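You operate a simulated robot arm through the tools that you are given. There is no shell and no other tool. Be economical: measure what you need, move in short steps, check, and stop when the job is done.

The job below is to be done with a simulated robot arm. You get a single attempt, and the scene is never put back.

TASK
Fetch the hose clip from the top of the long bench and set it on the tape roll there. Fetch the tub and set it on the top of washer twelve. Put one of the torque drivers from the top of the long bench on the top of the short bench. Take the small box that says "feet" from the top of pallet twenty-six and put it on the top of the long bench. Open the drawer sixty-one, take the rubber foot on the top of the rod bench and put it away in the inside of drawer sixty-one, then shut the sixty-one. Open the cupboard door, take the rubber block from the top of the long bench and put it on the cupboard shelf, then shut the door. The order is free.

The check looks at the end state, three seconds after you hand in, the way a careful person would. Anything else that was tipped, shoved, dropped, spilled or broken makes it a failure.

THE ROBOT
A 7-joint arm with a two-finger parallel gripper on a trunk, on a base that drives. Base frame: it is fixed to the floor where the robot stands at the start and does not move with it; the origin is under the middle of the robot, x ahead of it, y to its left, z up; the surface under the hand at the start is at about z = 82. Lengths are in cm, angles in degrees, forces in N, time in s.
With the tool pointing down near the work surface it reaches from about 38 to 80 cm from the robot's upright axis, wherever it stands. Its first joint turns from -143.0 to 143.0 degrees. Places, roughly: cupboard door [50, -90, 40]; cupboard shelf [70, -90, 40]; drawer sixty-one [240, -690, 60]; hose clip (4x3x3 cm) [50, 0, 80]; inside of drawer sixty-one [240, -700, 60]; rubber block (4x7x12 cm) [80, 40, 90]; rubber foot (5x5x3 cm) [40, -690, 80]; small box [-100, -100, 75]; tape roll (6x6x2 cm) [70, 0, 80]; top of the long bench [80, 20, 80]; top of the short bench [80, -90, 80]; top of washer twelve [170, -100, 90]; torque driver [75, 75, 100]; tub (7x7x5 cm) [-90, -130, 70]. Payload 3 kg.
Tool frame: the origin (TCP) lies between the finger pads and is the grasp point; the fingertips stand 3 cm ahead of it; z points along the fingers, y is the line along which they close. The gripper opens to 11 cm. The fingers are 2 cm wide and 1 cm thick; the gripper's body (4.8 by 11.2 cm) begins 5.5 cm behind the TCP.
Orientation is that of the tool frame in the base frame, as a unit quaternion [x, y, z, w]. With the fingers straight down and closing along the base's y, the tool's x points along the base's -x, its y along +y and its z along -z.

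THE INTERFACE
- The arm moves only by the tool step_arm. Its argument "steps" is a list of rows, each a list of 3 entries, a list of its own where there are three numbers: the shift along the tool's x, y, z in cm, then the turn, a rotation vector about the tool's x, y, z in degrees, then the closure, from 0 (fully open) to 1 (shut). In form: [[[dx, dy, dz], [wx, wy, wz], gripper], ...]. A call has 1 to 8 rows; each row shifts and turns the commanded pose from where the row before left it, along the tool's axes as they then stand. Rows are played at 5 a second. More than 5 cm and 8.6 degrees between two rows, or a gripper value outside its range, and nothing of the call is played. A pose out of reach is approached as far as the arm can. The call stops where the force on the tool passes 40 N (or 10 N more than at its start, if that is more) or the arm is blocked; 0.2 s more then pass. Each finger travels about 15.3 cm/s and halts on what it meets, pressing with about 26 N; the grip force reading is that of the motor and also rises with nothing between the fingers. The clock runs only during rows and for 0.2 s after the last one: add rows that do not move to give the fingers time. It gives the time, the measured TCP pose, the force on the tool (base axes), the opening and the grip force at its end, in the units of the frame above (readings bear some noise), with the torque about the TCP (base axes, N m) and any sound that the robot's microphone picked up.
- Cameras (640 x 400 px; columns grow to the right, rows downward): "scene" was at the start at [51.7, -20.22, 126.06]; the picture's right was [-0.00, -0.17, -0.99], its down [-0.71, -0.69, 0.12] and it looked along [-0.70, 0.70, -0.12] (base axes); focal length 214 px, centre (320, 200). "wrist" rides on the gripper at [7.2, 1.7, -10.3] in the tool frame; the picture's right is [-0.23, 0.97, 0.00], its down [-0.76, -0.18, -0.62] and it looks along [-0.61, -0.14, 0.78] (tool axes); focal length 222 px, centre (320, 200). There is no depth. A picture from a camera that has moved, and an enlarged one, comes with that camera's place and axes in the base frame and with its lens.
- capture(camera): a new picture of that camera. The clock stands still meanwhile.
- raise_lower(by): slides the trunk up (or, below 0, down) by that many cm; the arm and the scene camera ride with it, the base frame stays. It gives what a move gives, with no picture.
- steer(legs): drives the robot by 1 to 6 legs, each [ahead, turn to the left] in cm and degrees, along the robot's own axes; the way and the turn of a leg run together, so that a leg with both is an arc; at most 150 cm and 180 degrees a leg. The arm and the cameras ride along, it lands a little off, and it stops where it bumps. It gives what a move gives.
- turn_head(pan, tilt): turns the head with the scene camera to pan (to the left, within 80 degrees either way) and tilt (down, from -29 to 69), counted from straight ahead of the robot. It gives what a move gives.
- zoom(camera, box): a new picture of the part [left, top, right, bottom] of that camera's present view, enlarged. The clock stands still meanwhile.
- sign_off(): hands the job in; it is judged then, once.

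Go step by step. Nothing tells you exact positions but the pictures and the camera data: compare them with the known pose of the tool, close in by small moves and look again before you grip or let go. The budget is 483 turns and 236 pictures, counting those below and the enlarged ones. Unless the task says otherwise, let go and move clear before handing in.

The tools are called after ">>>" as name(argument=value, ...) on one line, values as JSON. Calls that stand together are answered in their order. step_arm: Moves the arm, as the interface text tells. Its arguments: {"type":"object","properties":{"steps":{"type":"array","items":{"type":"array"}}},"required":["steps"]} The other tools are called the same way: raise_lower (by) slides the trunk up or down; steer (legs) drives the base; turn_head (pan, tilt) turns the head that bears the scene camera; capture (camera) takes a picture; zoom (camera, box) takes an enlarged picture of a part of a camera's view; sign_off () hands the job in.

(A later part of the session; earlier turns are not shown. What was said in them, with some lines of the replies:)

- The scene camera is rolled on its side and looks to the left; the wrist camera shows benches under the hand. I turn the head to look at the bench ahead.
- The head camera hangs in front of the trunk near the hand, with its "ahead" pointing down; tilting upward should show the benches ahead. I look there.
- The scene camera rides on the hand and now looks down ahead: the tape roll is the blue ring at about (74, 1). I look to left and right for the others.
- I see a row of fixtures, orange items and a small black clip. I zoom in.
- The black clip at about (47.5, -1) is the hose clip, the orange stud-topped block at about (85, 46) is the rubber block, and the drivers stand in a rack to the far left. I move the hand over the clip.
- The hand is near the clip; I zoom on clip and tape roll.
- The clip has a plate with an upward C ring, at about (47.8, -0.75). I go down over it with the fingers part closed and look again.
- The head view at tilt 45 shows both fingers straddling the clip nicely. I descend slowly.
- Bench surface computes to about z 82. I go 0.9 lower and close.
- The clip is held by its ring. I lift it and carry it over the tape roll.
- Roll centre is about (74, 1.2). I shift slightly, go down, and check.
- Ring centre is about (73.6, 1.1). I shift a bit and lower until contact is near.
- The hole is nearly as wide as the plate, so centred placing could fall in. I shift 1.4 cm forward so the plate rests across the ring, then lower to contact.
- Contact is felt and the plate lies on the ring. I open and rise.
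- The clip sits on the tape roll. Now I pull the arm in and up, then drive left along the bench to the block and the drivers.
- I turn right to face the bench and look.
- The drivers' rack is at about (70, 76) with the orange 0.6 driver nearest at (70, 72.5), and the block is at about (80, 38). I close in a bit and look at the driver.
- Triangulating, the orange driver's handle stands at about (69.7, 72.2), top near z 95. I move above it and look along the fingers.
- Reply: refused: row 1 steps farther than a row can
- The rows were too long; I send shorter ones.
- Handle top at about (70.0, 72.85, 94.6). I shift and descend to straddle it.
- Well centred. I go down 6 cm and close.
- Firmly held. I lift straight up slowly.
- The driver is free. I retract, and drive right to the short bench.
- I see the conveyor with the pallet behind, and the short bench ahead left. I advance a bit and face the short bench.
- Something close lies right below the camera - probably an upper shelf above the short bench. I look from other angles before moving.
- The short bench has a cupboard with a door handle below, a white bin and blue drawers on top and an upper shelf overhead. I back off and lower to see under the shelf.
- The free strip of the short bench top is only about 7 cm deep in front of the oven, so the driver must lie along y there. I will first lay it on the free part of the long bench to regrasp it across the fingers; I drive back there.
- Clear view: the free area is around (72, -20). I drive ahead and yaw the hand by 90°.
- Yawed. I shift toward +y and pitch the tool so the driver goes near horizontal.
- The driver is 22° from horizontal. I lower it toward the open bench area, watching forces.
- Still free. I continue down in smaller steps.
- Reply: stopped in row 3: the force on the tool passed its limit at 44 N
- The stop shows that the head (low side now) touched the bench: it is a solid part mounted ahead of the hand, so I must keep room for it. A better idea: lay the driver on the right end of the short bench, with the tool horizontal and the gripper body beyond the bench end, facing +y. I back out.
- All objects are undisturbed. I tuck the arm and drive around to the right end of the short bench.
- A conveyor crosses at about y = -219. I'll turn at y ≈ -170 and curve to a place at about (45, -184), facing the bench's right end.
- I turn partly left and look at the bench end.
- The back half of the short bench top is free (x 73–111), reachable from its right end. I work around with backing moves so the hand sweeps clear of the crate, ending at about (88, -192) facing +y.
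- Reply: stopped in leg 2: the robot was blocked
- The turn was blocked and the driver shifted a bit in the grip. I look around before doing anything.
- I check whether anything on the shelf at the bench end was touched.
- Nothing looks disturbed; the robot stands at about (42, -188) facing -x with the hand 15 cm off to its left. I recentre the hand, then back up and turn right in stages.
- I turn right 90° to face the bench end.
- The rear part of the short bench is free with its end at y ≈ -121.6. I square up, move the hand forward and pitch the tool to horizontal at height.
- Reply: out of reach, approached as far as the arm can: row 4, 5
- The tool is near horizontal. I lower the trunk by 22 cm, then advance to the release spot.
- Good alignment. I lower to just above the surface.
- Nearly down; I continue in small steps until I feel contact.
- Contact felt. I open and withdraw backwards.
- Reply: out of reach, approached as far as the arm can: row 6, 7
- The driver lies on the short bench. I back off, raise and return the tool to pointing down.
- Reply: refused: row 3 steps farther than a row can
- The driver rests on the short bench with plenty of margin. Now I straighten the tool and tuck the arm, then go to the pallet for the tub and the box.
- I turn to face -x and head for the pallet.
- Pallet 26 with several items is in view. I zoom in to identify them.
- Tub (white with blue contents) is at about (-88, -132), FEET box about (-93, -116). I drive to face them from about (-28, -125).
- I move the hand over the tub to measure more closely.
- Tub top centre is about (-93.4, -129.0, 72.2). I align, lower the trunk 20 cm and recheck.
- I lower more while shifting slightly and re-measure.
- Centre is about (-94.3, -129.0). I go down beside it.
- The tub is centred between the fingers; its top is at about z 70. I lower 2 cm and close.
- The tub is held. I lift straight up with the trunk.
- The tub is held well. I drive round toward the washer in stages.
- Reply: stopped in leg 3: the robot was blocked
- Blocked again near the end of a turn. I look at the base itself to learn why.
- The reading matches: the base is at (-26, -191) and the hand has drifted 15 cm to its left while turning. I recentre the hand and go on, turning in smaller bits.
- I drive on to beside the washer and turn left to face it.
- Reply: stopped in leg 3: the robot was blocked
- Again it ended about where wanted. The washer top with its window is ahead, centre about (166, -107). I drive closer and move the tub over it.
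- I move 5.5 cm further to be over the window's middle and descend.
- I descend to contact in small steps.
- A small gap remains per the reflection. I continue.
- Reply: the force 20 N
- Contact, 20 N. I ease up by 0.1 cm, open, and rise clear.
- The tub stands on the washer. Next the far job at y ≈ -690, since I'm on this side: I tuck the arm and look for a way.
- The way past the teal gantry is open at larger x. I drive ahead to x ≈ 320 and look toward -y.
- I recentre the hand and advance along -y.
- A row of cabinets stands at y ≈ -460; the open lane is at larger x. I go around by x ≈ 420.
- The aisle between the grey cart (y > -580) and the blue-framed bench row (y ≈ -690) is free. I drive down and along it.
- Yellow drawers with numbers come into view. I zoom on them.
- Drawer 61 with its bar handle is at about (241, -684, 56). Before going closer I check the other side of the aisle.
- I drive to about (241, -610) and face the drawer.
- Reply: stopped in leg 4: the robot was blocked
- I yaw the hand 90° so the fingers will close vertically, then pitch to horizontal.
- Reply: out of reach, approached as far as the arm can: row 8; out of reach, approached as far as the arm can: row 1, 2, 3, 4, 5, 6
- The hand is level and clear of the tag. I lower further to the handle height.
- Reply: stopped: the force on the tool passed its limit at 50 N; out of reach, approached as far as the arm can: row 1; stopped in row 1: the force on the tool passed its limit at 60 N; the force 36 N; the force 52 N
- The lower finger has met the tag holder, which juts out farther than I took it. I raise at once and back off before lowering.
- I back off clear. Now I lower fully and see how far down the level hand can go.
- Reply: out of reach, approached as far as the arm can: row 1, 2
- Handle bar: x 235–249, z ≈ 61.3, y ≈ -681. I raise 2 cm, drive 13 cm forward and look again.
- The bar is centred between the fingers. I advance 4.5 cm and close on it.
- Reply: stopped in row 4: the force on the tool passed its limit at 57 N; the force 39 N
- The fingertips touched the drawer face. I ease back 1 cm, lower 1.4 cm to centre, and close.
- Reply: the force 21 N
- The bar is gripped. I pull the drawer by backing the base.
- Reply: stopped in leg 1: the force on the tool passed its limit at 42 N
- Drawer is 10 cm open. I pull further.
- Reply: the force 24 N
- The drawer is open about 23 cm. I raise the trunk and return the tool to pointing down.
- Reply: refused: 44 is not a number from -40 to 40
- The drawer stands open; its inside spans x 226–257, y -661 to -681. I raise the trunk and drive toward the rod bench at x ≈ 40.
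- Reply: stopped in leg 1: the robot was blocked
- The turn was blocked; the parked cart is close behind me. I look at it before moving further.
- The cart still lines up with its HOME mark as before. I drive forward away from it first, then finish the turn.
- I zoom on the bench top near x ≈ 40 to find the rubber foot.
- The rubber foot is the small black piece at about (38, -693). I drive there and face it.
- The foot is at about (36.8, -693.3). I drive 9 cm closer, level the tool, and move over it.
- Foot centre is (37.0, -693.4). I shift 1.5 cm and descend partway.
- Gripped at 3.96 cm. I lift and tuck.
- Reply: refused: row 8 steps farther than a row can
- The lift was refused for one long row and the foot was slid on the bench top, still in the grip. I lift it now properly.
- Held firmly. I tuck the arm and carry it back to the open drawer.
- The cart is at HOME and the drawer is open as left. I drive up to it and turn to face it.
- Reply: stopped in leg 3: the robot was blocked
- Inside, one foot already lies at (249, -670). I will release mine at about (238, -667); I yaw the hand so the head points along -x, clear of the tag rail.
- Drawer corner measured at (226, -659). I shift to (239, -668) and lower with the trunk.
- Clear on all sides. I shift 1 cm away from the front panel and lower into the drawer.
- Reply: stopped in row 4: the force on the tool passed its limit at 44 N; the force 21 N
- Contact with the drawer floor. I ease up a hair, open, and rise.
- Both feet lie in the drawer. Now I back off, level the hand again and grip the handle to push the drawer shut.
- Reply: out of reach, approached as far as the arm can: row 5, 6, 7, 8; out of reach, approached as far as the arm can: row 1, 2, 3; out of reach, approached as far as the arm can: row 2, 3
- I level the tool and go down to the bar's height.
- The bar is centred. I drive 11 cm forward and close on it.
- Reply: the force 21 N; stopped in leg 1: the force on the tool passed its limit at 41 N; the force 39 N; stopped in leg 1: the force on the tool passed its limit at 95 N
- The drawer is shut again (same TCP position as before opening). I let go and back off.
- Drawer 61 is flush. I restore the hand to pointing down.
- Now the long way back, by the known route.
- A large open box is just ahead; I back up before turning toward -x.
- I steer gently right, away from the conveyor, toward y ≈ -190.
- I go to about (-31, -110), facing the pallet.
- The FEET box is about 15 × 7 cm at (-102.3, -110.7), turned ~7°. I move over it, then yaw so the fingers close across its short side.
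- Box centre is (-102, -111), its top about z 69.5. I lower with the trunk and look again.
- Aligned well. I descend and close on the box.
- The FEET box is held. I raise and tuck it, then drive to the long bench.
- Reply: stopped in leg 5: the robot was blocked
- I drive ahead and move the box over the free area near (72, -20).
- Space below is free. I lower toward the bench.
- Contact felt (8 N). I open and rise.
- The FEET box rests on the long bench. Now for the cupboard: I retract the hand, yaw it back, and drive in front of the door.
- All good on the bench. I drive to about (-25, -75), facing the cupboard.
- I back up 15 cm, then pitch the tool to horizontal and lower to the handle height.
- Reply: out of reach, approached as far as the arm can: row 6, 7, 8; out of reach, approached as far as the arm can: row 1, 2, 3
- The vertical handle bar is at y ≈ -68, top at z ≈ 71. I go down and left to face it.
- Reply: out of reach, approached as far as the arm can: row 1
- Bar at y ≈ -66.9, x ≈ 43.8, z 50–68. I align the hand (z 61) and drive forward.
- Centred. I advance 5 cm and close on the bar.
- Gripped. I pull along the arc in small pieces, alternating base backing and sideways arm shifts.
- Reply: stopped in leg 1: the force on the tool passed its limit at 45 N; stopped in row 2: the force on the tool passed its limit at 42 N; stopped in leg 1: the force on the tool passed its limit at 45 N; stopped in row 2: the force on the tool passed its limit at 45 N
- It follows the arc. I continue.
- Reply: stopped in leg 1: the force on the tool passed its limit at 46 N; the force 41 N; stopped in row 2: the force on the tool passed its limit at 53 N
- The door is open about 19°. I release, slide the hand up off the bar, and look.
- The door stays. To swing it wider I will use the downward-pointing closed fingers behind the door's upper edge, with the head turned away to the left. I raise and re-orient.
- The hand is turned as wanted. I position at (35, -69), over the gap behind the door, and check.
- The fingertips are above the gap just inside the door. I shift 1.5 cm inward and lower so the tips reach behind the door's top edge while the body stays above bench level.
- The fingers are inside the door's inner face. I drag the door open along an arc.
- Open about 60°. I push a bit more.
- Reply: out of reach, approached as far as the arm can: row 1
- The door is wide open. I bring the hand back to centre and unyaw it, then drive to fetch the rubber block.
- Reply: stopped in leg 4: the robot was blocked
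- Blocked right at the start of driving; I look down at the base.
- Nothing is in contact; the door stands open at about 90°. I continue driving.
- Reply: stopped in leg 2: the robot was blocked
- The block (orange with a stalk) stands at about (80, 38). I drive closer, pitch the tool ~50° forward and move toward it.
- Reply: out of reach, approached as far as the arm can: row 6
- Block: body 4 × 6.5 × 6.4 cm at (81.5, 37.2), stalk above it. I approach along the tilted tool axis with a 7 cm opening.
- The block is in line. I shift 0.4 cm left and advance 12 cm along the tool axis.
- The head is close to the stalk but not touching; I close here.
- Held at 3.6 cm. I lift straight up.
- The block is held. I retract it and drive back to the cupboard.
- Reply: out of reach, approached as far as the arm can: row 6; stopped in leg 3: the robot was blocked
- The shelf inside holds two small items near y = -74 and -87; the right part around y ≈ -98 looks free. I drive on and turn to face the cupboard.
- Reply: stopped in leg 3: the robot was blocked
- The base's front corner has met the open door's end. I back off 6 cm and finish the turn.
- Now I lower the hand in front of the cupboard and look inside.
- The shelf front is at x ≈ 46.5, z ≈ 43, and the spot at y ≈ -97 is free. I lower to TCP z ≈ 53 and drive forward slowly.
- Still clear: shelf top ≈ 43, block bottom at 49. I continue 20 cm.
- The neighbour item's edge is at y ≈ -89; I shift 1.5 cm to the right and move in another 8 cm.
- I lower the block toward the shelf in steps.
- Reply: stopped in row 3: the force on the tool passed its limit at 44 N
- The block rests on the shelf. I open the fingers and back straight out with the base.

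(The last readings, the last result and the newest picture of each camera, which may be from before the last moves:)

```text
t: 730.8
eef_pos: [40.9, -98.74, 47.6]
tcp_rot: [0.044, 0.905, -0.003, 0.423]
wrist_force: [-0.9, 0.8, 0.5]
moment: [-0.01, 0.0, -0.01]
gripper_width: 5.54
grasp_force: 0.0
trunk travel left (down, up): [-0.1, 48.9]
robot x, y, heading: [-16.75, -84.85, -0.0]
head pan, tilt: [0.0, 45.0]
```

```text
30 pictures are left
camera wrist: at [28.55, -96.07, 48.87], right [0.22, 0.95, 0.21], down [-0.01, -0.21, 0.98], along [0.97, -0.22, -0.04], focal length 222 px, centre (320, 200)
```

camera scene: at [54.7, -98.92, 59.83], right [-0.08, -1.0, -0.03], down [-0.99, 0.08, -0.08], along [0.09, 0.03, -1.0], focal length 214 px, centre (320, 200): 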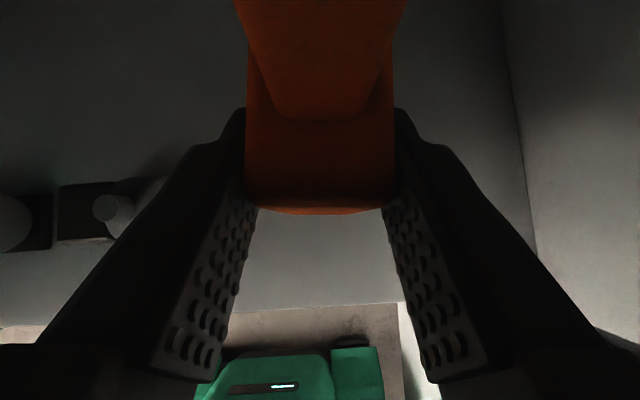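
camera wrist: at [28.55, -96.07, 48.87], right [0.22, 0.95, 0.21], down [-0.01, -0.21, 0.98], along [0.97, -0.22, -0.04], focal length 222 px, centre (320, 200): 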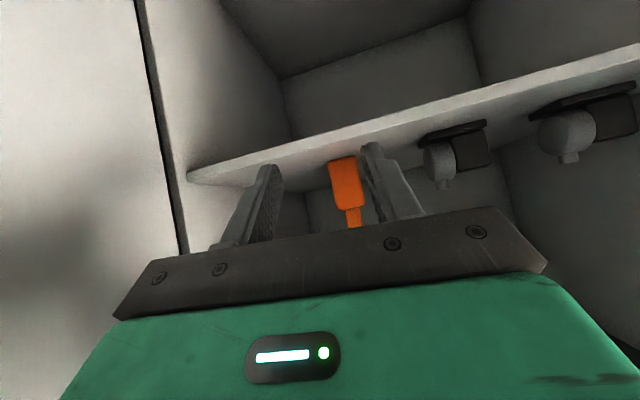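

The block stands on the shelf. Now to shut the door: I back up, raise, point the tool down and yaw as before.

>>> steer(legs=[[-21, 0]])

>>> raise_lower(by=40)

>>> step_arm(steps=[[[0, 0, 0], [0, 8.3, 0], 1], [[0, 0, 0], [0, 8.3, 0], 1], [[0, 0, 0], [0, 8.3, 0], 1], [[0, 0, 0], [0, 8.3, 0], 1], [[0, 0, 0], [0, 8.3, 0], 1], [[0, 0, 0], [0, 8.3, 0], 1], [[0, 0, -4], [0, 0, 0], 1], [[0, 0, -4], [0, 0, 0], 1]])

>>> step_arm(steps=[[[0, 0, -4], [0, 0, -8.5], 1], [[0, 0, 0], [0, 0, -8.5], 1], [[0, 0, 0], [0, 0, -8.5], 1], [[0, 0, 0], [0, 0, -8.5], 1], [[0, 0, 0], [0, 0, -8.5], 1], [[0, 0, 0], [0, 0, -8.5], 1], [[0, 0, 0], [0, 0, -8.5], 1], [[0, 0, 0], [0, 0, -8.5], 1]])

>>> step_arm(steps=[[[0, 0, 0], [0, 0, -8.5], 1], [[0, 0, 0], [0, 0, -8.5], 1], [[0, 0, 0], [0, 0, -8], 1], [[0, 0, 0], [0, 0, 0], 1]])

>>> turn_head(pan=0, tilt=20)

>>> capture(camera="scene")

```text
t: 732.5
eef_pos: [19.21, -98.82, 47.75]
tcp_rot: [0.045, 0.905, -0.003, 0.423]
wrist_force: [0.4, 0.5, -0.1]
moment: [-0.01, -0.04, 0.0]
gripper_width: 5.52
grasp_force: 0.1
trunk travel left (down, up): [-0.1, 48.9]
robot x, y, heading: [-38.15, -84.25, -0.3]
head pan, tilt: [0.0, 45.0]
```

```text
t: 736.3
eef_pos: [19.23, -98.78, 87.73]
tcp_rot: [0.044, 0.905, -0.002, 0.423]
wrist_force: [-0.7, 0.3, -0.1]
moment: [0.0, 0.0, 0.02]
gripper_width: 5.5
grasp_force: 0.0
trunk travel left (down, up): [-40.1, 8.9]
robot x, y, heading: [-38.4, -84.35, -0.6]
head pan, tilt: [0.0, 45.0]
```

```text
t: 738.1
eef_pos: [19.31, -98.99, 95.83]
tcp_rot: [0.042, 0.999, 0.017, 0.002]
wrist_force: [-0.1, -0.2, -0.6]
moment: [-0.01, -0.02, -0.02]
gripper_width: 0.01
grasp_force: 25.7
trunk travel left (down, up): [-40.1, 8.9]
robot x, y, heading: [-38.43, -84.71, -0.3]
head pan, tilt: [0.0, 45.0]
```

```text
t: 739.9
eef_pos: [19.24, -99.15, 99.81]
tcp_rot: [-0.525, 0.851, 0.012, 0.012]
wrist_force: [-0.7, 0.4, 0.4]
moment: [-0.02, 0.0, 0.04]
gripper_width: 0.0
grasp_force: 25.8
trunk travel left (down, up): [-40.1, 8.9]
robot x, y, heading: [-38.16, -84.22, -0.2]
head pan, tilt: [0.0, 45.0]
```

```text
t: 740.9
eef_pos: [19.3, -99.24, 99.87]
tcp_rot: [-0.696, 0.718, 0.009, 0.014]
wrist_force: [0.0, 0.2, 0.2]
moment: [0.0, 0.04, 0.0]
gripper_width: 0.0
grasp_force: 25.4
trunk travel left (down, up): [-40.1, 8.9]
robot x, y, heading: [-38.51, -84.73, -0.2]
head pan, tilt: [0.0, 45.0]
```

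```text
t: 741.8
eef_pos: [19.19, -99.28, 99.85]
tcp_rot: [-0.696, 0.718, 0.01, 0.013]
wrist_force: [0.2, -0.2, 0.5]
moment: [0.01, 0.0, 0.0]
gripper_width: 0.0
grasp_force: 25.9
trunk travel left (down, up): [-40.1, 8.9]
robot x, y, heading: [-38.54, -84.55, -0.3]
head pan, tilt: [0.0, 20.0]
```

```text
29 pictures are left
camera scene: at [19.07, -91.53, 103.79], right [1.0, -0.03, 0.01], down [-0.03, -0.95, 0.31], along [0.0, -0.31, -0.95], focal length 214 px, centre (320, 200)
```

scene: 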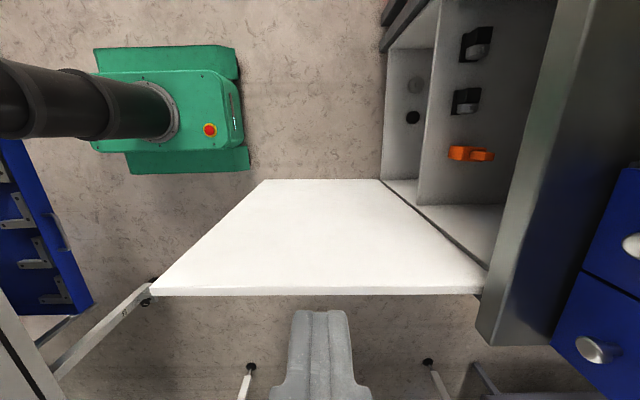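

The door is at 90°, its top edge at y ≈ -115 from x = -7 to 44.6, and the block is on the shelf. I move the closed fingers over to the outer side of the door and lower.

>>> step_arm(steps=[[[3.65, 2.5, 0], [0, 0, 0], 1], [[3.65, 2.5, 0], [0, 0, 0], 1], [[3.65, 2.5, 0], [0, 0, 0], 1], [[3.65, 2.5, 0], [0, 0, 0], 1], [[3.65, 2.5, 0], [0, 0, 0], 1], [[3.65, 2.5, 0], [0, 0, 0], 1], [[0, 0, 0], [0, 0, 0], 1]])

>>> raise_lower(by=-22.5)

>>> turn_head(pan=0, tilt=45)

>>> capture(camera="scene")

```text
t: 743.4
eef_pos: [3.67, -120.99, 98.88]
tcp_rot: [-0.696, 0.717, 0.008, 0.013]
wrist_force: [-0.3, 0.2, -0.1]
moment: [-0.01, -0.02, 0.03]
gripper_width: 0.02
grasp_force: 25.7
trunk travel left (down, up): [-40.1, 8.9]
robot x, y, heading: [-38.29, -84.19, -0.3]
head pan, tilt: [0.0, 20.0]
```

```text
t: 745.8
eef_pos: [3.7, -120.94, 76.36]
tcp_rot: [-0.696, 0.718, 0.009, 0.014]
wrist_force: [0.2, 0.5, -0.3]
moment: [-0.02, 0.01, -0.02]
gripper_width: 0.0
grasp_force: 26.0
trunk travel left (down, up): [-17.6, 31.4]
robot x, y, heading: [-38.1, -84.53, -0.7]
head pan, tilt: [0.0, 20.0]
```

```text
t: 746.7
eef_pos: [3.69, -120.88, 76.39]
tcp_rot: [-0.696, 0.718, 0.009, 0.014]
wrist_force: [0.2, 0.4, 0.2]
moment: [0.0, 0.0, 0.0]
gripper_width: 0.0
grasp_force: 26.6
trunk travel left (down, up): [-17.6, 31.4]
robot x, y, heading: [-38.23, -84.47, -0.3]
head pan, tilt: [0.0, 45.0]
```

```text
28 pictures are left
camera scene: at [3.43, -117.12, 81.42], right [1.0, -0.03, 0.01], down [-0.03, -0.73, 0.68], along [-0.02, -0.68, -0.73], focal length 214 px, centre (320, 200)
```

scene: 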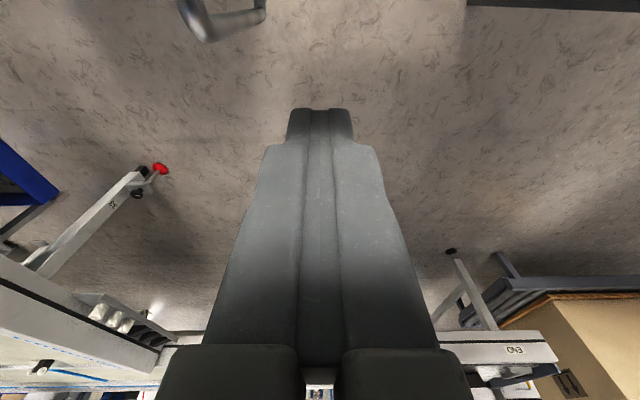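

I drag the door closed along the arc.

>>> step_arm(steps=[[[-4, -1, 0], [0, 0, 0], 1], [[-4.5, -0.5, 0], [0, 0, 0], 1], [[-4.5, -0.5, 0], [0, 0, 0], 1], [[-4.5, -1.5, 0], [0, 0, 0], 1], [[-4.5, -1.8, 0], [0, 0, 0], 1], [[-4, -2.5, 0], [0, 0, 0], 1], [[-3.8, -3, 0], [0, 0, 0], 1], [[-3.2, -3.5, 0], [0, 0, 0], 1]])

>>> capture(camera="scene")

```text
t: 748.5
eef_pos: [19.05, -88.2, 77.36]
tcp_rot: [-0.696, 0.718, 0.01, 0.014]
wrist_force: [-0.6, -0.4, 0.2]
moment: [0.05, -0.01, 0.01]
gripper_width: 0.02
grasp_force: 26.1
trunk travel left (down, up): [-17.6, 31.4]
robot x, y, heading: [-38.17, -84.8, -0.3]
head pan, tilt: [0.0, 45.0]
```

```text
27 pictures are left
camera scene: at [18.79, -84.39, 82.42], right [1.0, -0.03, 0.0], down [-0.03, -0.73, 0.68], along [-0.02, -0.68, -0.73], focal length 214 px, centre (320, 200)
```

scene: 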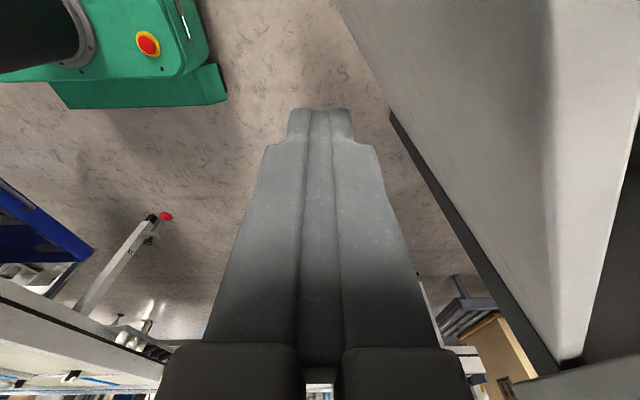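

The door has swung most of the way. I follow and push it nearly closed.

>>> step_arm(steps=[[[-3, -3.4, -0.3], [0, 0, 0], 1], [[-1.8, -3.1, 0], [0, 0, 0], 1], [[-1.6, -3.1, 0], [0, 0, 0], 1], [[-1.5, -3.1, 0], [0, 0, 0], 1], [[-1, -3, 0], [0, 0, 0], 1], [[0, 0, 0], [0, 0, 0], 1]])

>>> capture(camera="scene")

```text
t: 749.9
eef_pos: [35.09, -79.94, 78.18]
tcp_rot: [-0.695, 0.718, 0.01, 0.014]
wrist_force: [1.0, -0.8, -0.3]
moment: [0.01, 0.01, -0.01]
gripper_width: 0.0
grasp_force: 25.9
trunk travel left (down, up): [-17.6, 31.4]
robot x, y, heading: [-38.38, -84.54, -0.5]
head pan, tilt: [0.0, 45.0]
```

```text
26 pictures are left
camera scene: at [34.81, -76.2, 83.27], right [1.0, -0.03, 0.01], down [-0.03, -0.73, 0.68], along [-0.02, -0.68, -0.73], focal length 214 px, centre (320, 200)
```

scene: 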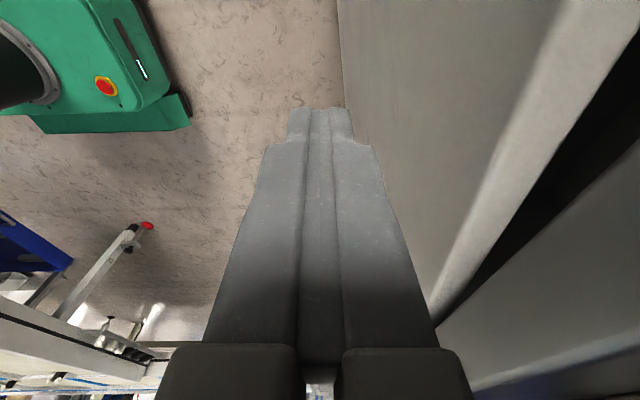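

The door is nearly shut (about 12°). For the final push I re-orient to a level closed fist, pulled back first.

>>> raise_lower(by=24)

>>> step_arm(steps=[[[0, 4, 0], [0, 0, 8.5], 1], [[0, 4, 0], [0, 0, 8.5], 1], [[0, 0, 0], [0, 0, 8.5], 1], [[0, 0, 0], [0, 0, 8.5], 1], [[0, 0, 0], [0, 0, 8.5], 1], [[0, 0, 0], [0, 0, 8.5], 1], [[0, 0, 0], [0, 0, 8.5], 1], [[0, 0, 0], [0, 0, 8.5], 1]])

>>> step_arm(steps=[[[0, 0, 0], [0, 0, 8.5], 1], [[0, 0, 0], [0, 0, 8.5], 1], [[0, 0, 0], [0, 0, 3], 1], [[0, 0, 0], [0, -8.5, 0], 1], [[0, 0, 0], [0, -8.5, 0], 1], [[0, 0, 0], [0, -8.5, 0], 1], [[0, 0, 0], [0, -8.5, 0], 1], [[0, 0, 0], [0, -8.5, 0], 1]])

>>> step_arm(steps=[[[0, 0, 0], [0, -8.5, 0], 1], [[0, 0, 0], [0, -8.5, 0], 1], [[0, 0, 0], [0, -8.5, 0], 1], [[0, 0, 0], [0, -8.5, 0], 1], [[0, 0, 0], [0, -8.5, 0], 1], [[0, 0, 0], [0, 0, 0], 1]])

```text
t: 752.4
eef_pos: [35.0, -80.04, 102.19]
tcp_rot: [-0.696, 0.717, 0.01, 0.013]
wrist_force: [-0.2, -0.1, 0.4]
moment: [0.01, 0.0, 0.0]
gripper_width: 0.01
grasp_force: 25.5
trunk travel left (down, up): [-41.6, 7.4]
robot x, y, heading: [-38.24, -84.33, -0.5]
head pan, tilt: [0.0, 45.0]
```

```text
t: 754.2
eef_pos: [27.02, -79.05, 102.21]
tcp_rot: [-0.175, 0.984, 0.016, 0.007]
wrist_force: [-0.5, 0.5, -0.6]
moment: [0.0, 0.02, 0.01]
gripper_width: 0.04
grasp_force: 25.8
trunk travel left (down, up): [-41.6, 7.4]
robot x, y, heading: [-38.42, -84.03, -0.4]
head pan, tilt: [0.0, 45.0]
```

```text
t: 756.0
eef_pos: [27.1, -79.12, 102.36]
tcp_rot: [0.005, 0.93, 0.015, 0.366]
wrist_force: [-0.6, 0.1, -0.6]
moment: [-0.02, -0.01, 0.01]
gripper_width: 0.0
grasp_force: 25.5
trunk travel left (down, up): [-41.6, 7.4]
robot x, y, heading: [-38.7, -84.63, -0.4]
head pan, tilt: [0.0, 45.0]
```

```text
t: 757.4
eef_pos: [27.15, -79.17, 102.24]
tcp_rot: [0.009, 0.734, 0.014, 0.679]
wrist_force: [-0.2, -0.1, -0.9]
moment: [0.01, -0.02, -0.06]
gripper_width: 0.01
grasp_force: 26.2
trunk travel left (down, up): [-41.6, 7.4]
robot x, y, heading: [-38.34, -84.47, -0.0]
head pan, tilt: [0.0, 45.0]
```

>>> raise_lower(by=-40)

>>> capture(camera="scene")

```text
t: 761.2
eef_pos: [27.1, -79.15, 62.27]
tcp_rot: [0.009, 0.735, 0.013, 0.678]
wrist_force: [0.1, -0.4, -0.1]
moment: [-0.02, 0.01, -0.04]
gripper_width: 0.0
grasp_force: 26.4
trunk travel left (down, up): [-1.6, 47.4]
robot x, y, heading: [-38.63, -84.36, -0.2]
head pan, tilt: [0.0, 45.0]
```

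```text
25 pictures are left
camera scene: at [22.21, -79.25, 66.6], right [0.0, -1.0, -0.03], down [-0.76, 0.02, -0.65], along [0.65, 0.03, -0.76], focal length 214 px, centre (320, 200)
```

scene: 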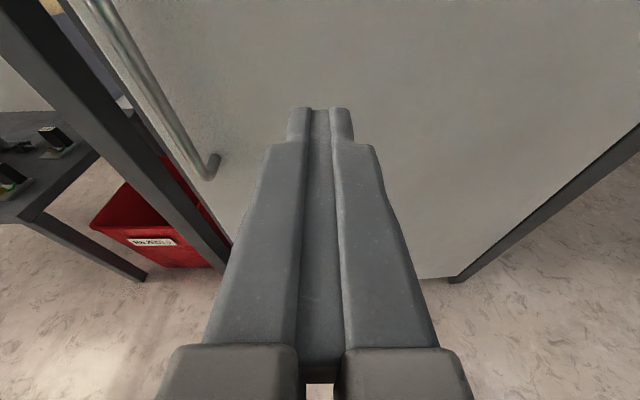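

I push the door shut by driving forward until it stops.

>>> steer(legs=[[10, 0]])

>>> steer(legs=[[8, 0]])

>>> capture(camera="scene")

```text
t: 762.3
eef_pos: [37.05, -79.18, 62.33]
tcp_rot: [0.009, 0.734, 0.013, 0.679]
wrist_force: [0.3, -0.2, -0.5]
moment: [-0.01, 0.04, -0.01]
gripper_width: 0.0
grasp_force: 26.3
trunk travel left (down, up): [-1.6, 47.4]
robot x, y, heading: [-28.42, -84.2, -0.0]
head pan, tilt: [0.0, 45.0]
```

```text
t: 763.4
eef_pos: [42.27, -79.17, 62.36]
tcp_rot: [0.009, 0.738, 0.012, 0.675]
wrist_force: [-52.8, -2.2, 18.8]
moment: [0.19, -0.98, -0.16]
gripper_width: 0.0
grasp_force: 25.9
trunk travel left (down, up): [-1.6, 47.4]
robot x, y, heading: [-22.47, -84.38, -0.5]
head pan, tilt: [0.0, 45.0]
stopped in leg 1: the force on the tool passed its limit at 159 N (the readings are from after the stop); the commanded pose is now the measured one
```

```text
24 pictures are left
camera scene: at [37.35, -79.28, 66.69], right [0.0, -1.0, -0.03], down [-0.77, 0.02, -0.64], along [0.64, 0.03, -0.77], focal length 214 px, centre (320, 200)
```

scene: 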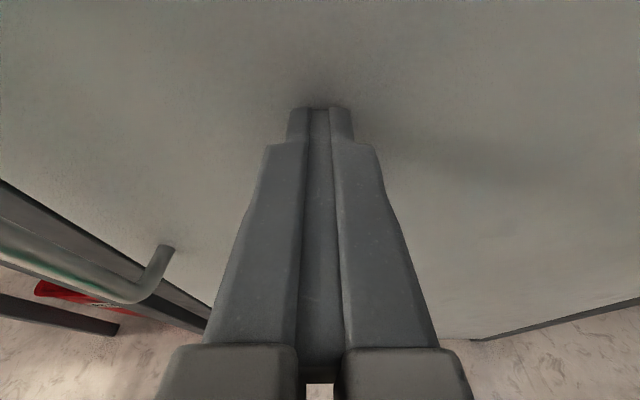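

The door met its stop. I back off and check it from farther away.

>>> steer(legs=[[-15, 0]])

>>> raise_lower(by=25)

>>> turn_head(pan=0, tilt=30)

>>> capture(camera="scene")

```text
t: 764.7
eef_pos: [27.46, -79.07, 62.03]
tcp_rot: [0.01, 0.739, 0.012, 0.674]
wrist_force: [0.3, -0.6, -1.1]
moment: [0.0, -0.04, -0.02]
gripper_width: 0.04
grasp_force: 25.9
trunk travel left (down, up): [-1.6, 47.4]
robot x, y, heading: [-37.94, -84.32, -0.2]
head pan, tilt: [0.0, 45.0]
```

```text
t: 767.3
eef_pos: [27.47, -79.24, 87.18]
tcp_rot: [0.008, 0.738, 0.013, 0.675]
wrist_force: [0.5, 0.1, 0.0]
moment: [0.0, 0.03, 0.0]
gripper_width: 0.0
grasp_force: 26.0
trunk travel left (down, up): [-26.6, 22.4]
robot x, y, heading: [-37.88, -84.66, -0.2]
head pan, tilt: [0.0, 45.0]
```

```text
t: 768.1
eef_pos: [27.59, -79.17, 87.08]
tcp_rot: [0.008, 0.739, 0.013, 0.674]
wrist_force: [-0.4, 0.3, 0.1]
moment: [0.02, -0.04, -0.01]
gripper_width: 0.0
grasp_force: 26.2
trunk travel left (down, up): [-26.6, 22.4]
robot x, y, heading: [-37.39, -84.43, -0.1]
head pan, tilt: [0.0, 30.0]
```

```text
23 pictures are left
camera scene: at [23.78, -79.29, 93.66], right [0.0, -1.0, -0.03], down [-0.58, 0.02, -0.82], along [0.82, 0.02, -0.58], focal length 214 px, centre (320, 200)
```

scene: 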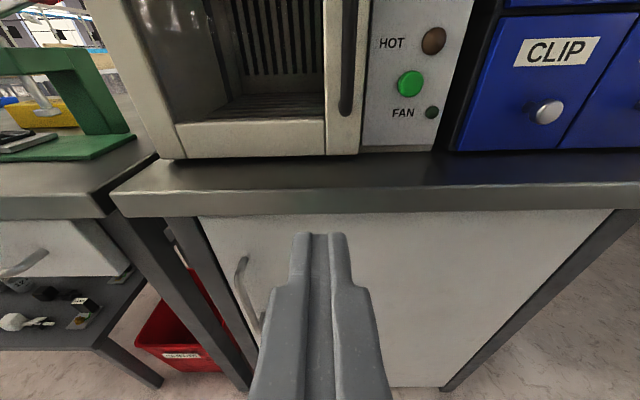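

The door is flush and shut, and everything placed was last seen at rest in its place: clip on the tape roll, tub on the washer, driver on the short bench, FEET box on the long bench, foot in shut drawer 61, and block on the shelf behind the shut door. The hand is clear, so I hand in.

>>> sign_off()

```text
The job is handed in.
```

The job is handed in, with all six parts done. The checker's verdict has not come back.

- **Hose clip:** it sits on the tape roll, set about 1.4 cm off centre because the roll's hole is nearly as wide as the clip's plate.
- **Tub:** it stands upright on top of washer twelve.
- **Torque driver:** the orange 0.6 driver lies on the back half of the short bench.
- **FEET box:** it is on the long bench, clear of the other items.
- **Rubber foot:** it is inside drawer sixty-one, next to one that was already there. The drawer is shut flush.
- **Rubber block:** it stands on the cupboard shelf, and the door is shut.

A few contacts along the way could count against the result:

- **Parked cart:** while turning at the drawer bench, the base was blocked beside the grey cart and may have touched it. In later pictures the cart still lined up with its HOME mark, to within about 1 cm.
- **Drawer tag:** the lower finger pressed on the FEET 61 tag holder before I backed off. The tag looked unmoved afterwards.
- **Blocked turns:** several turns stopped as blocked. In one the base met the end of the open cupboard door, and in one the driver shifted slightly in the grip. For most of the others I saw nothing touching and nothing moved.
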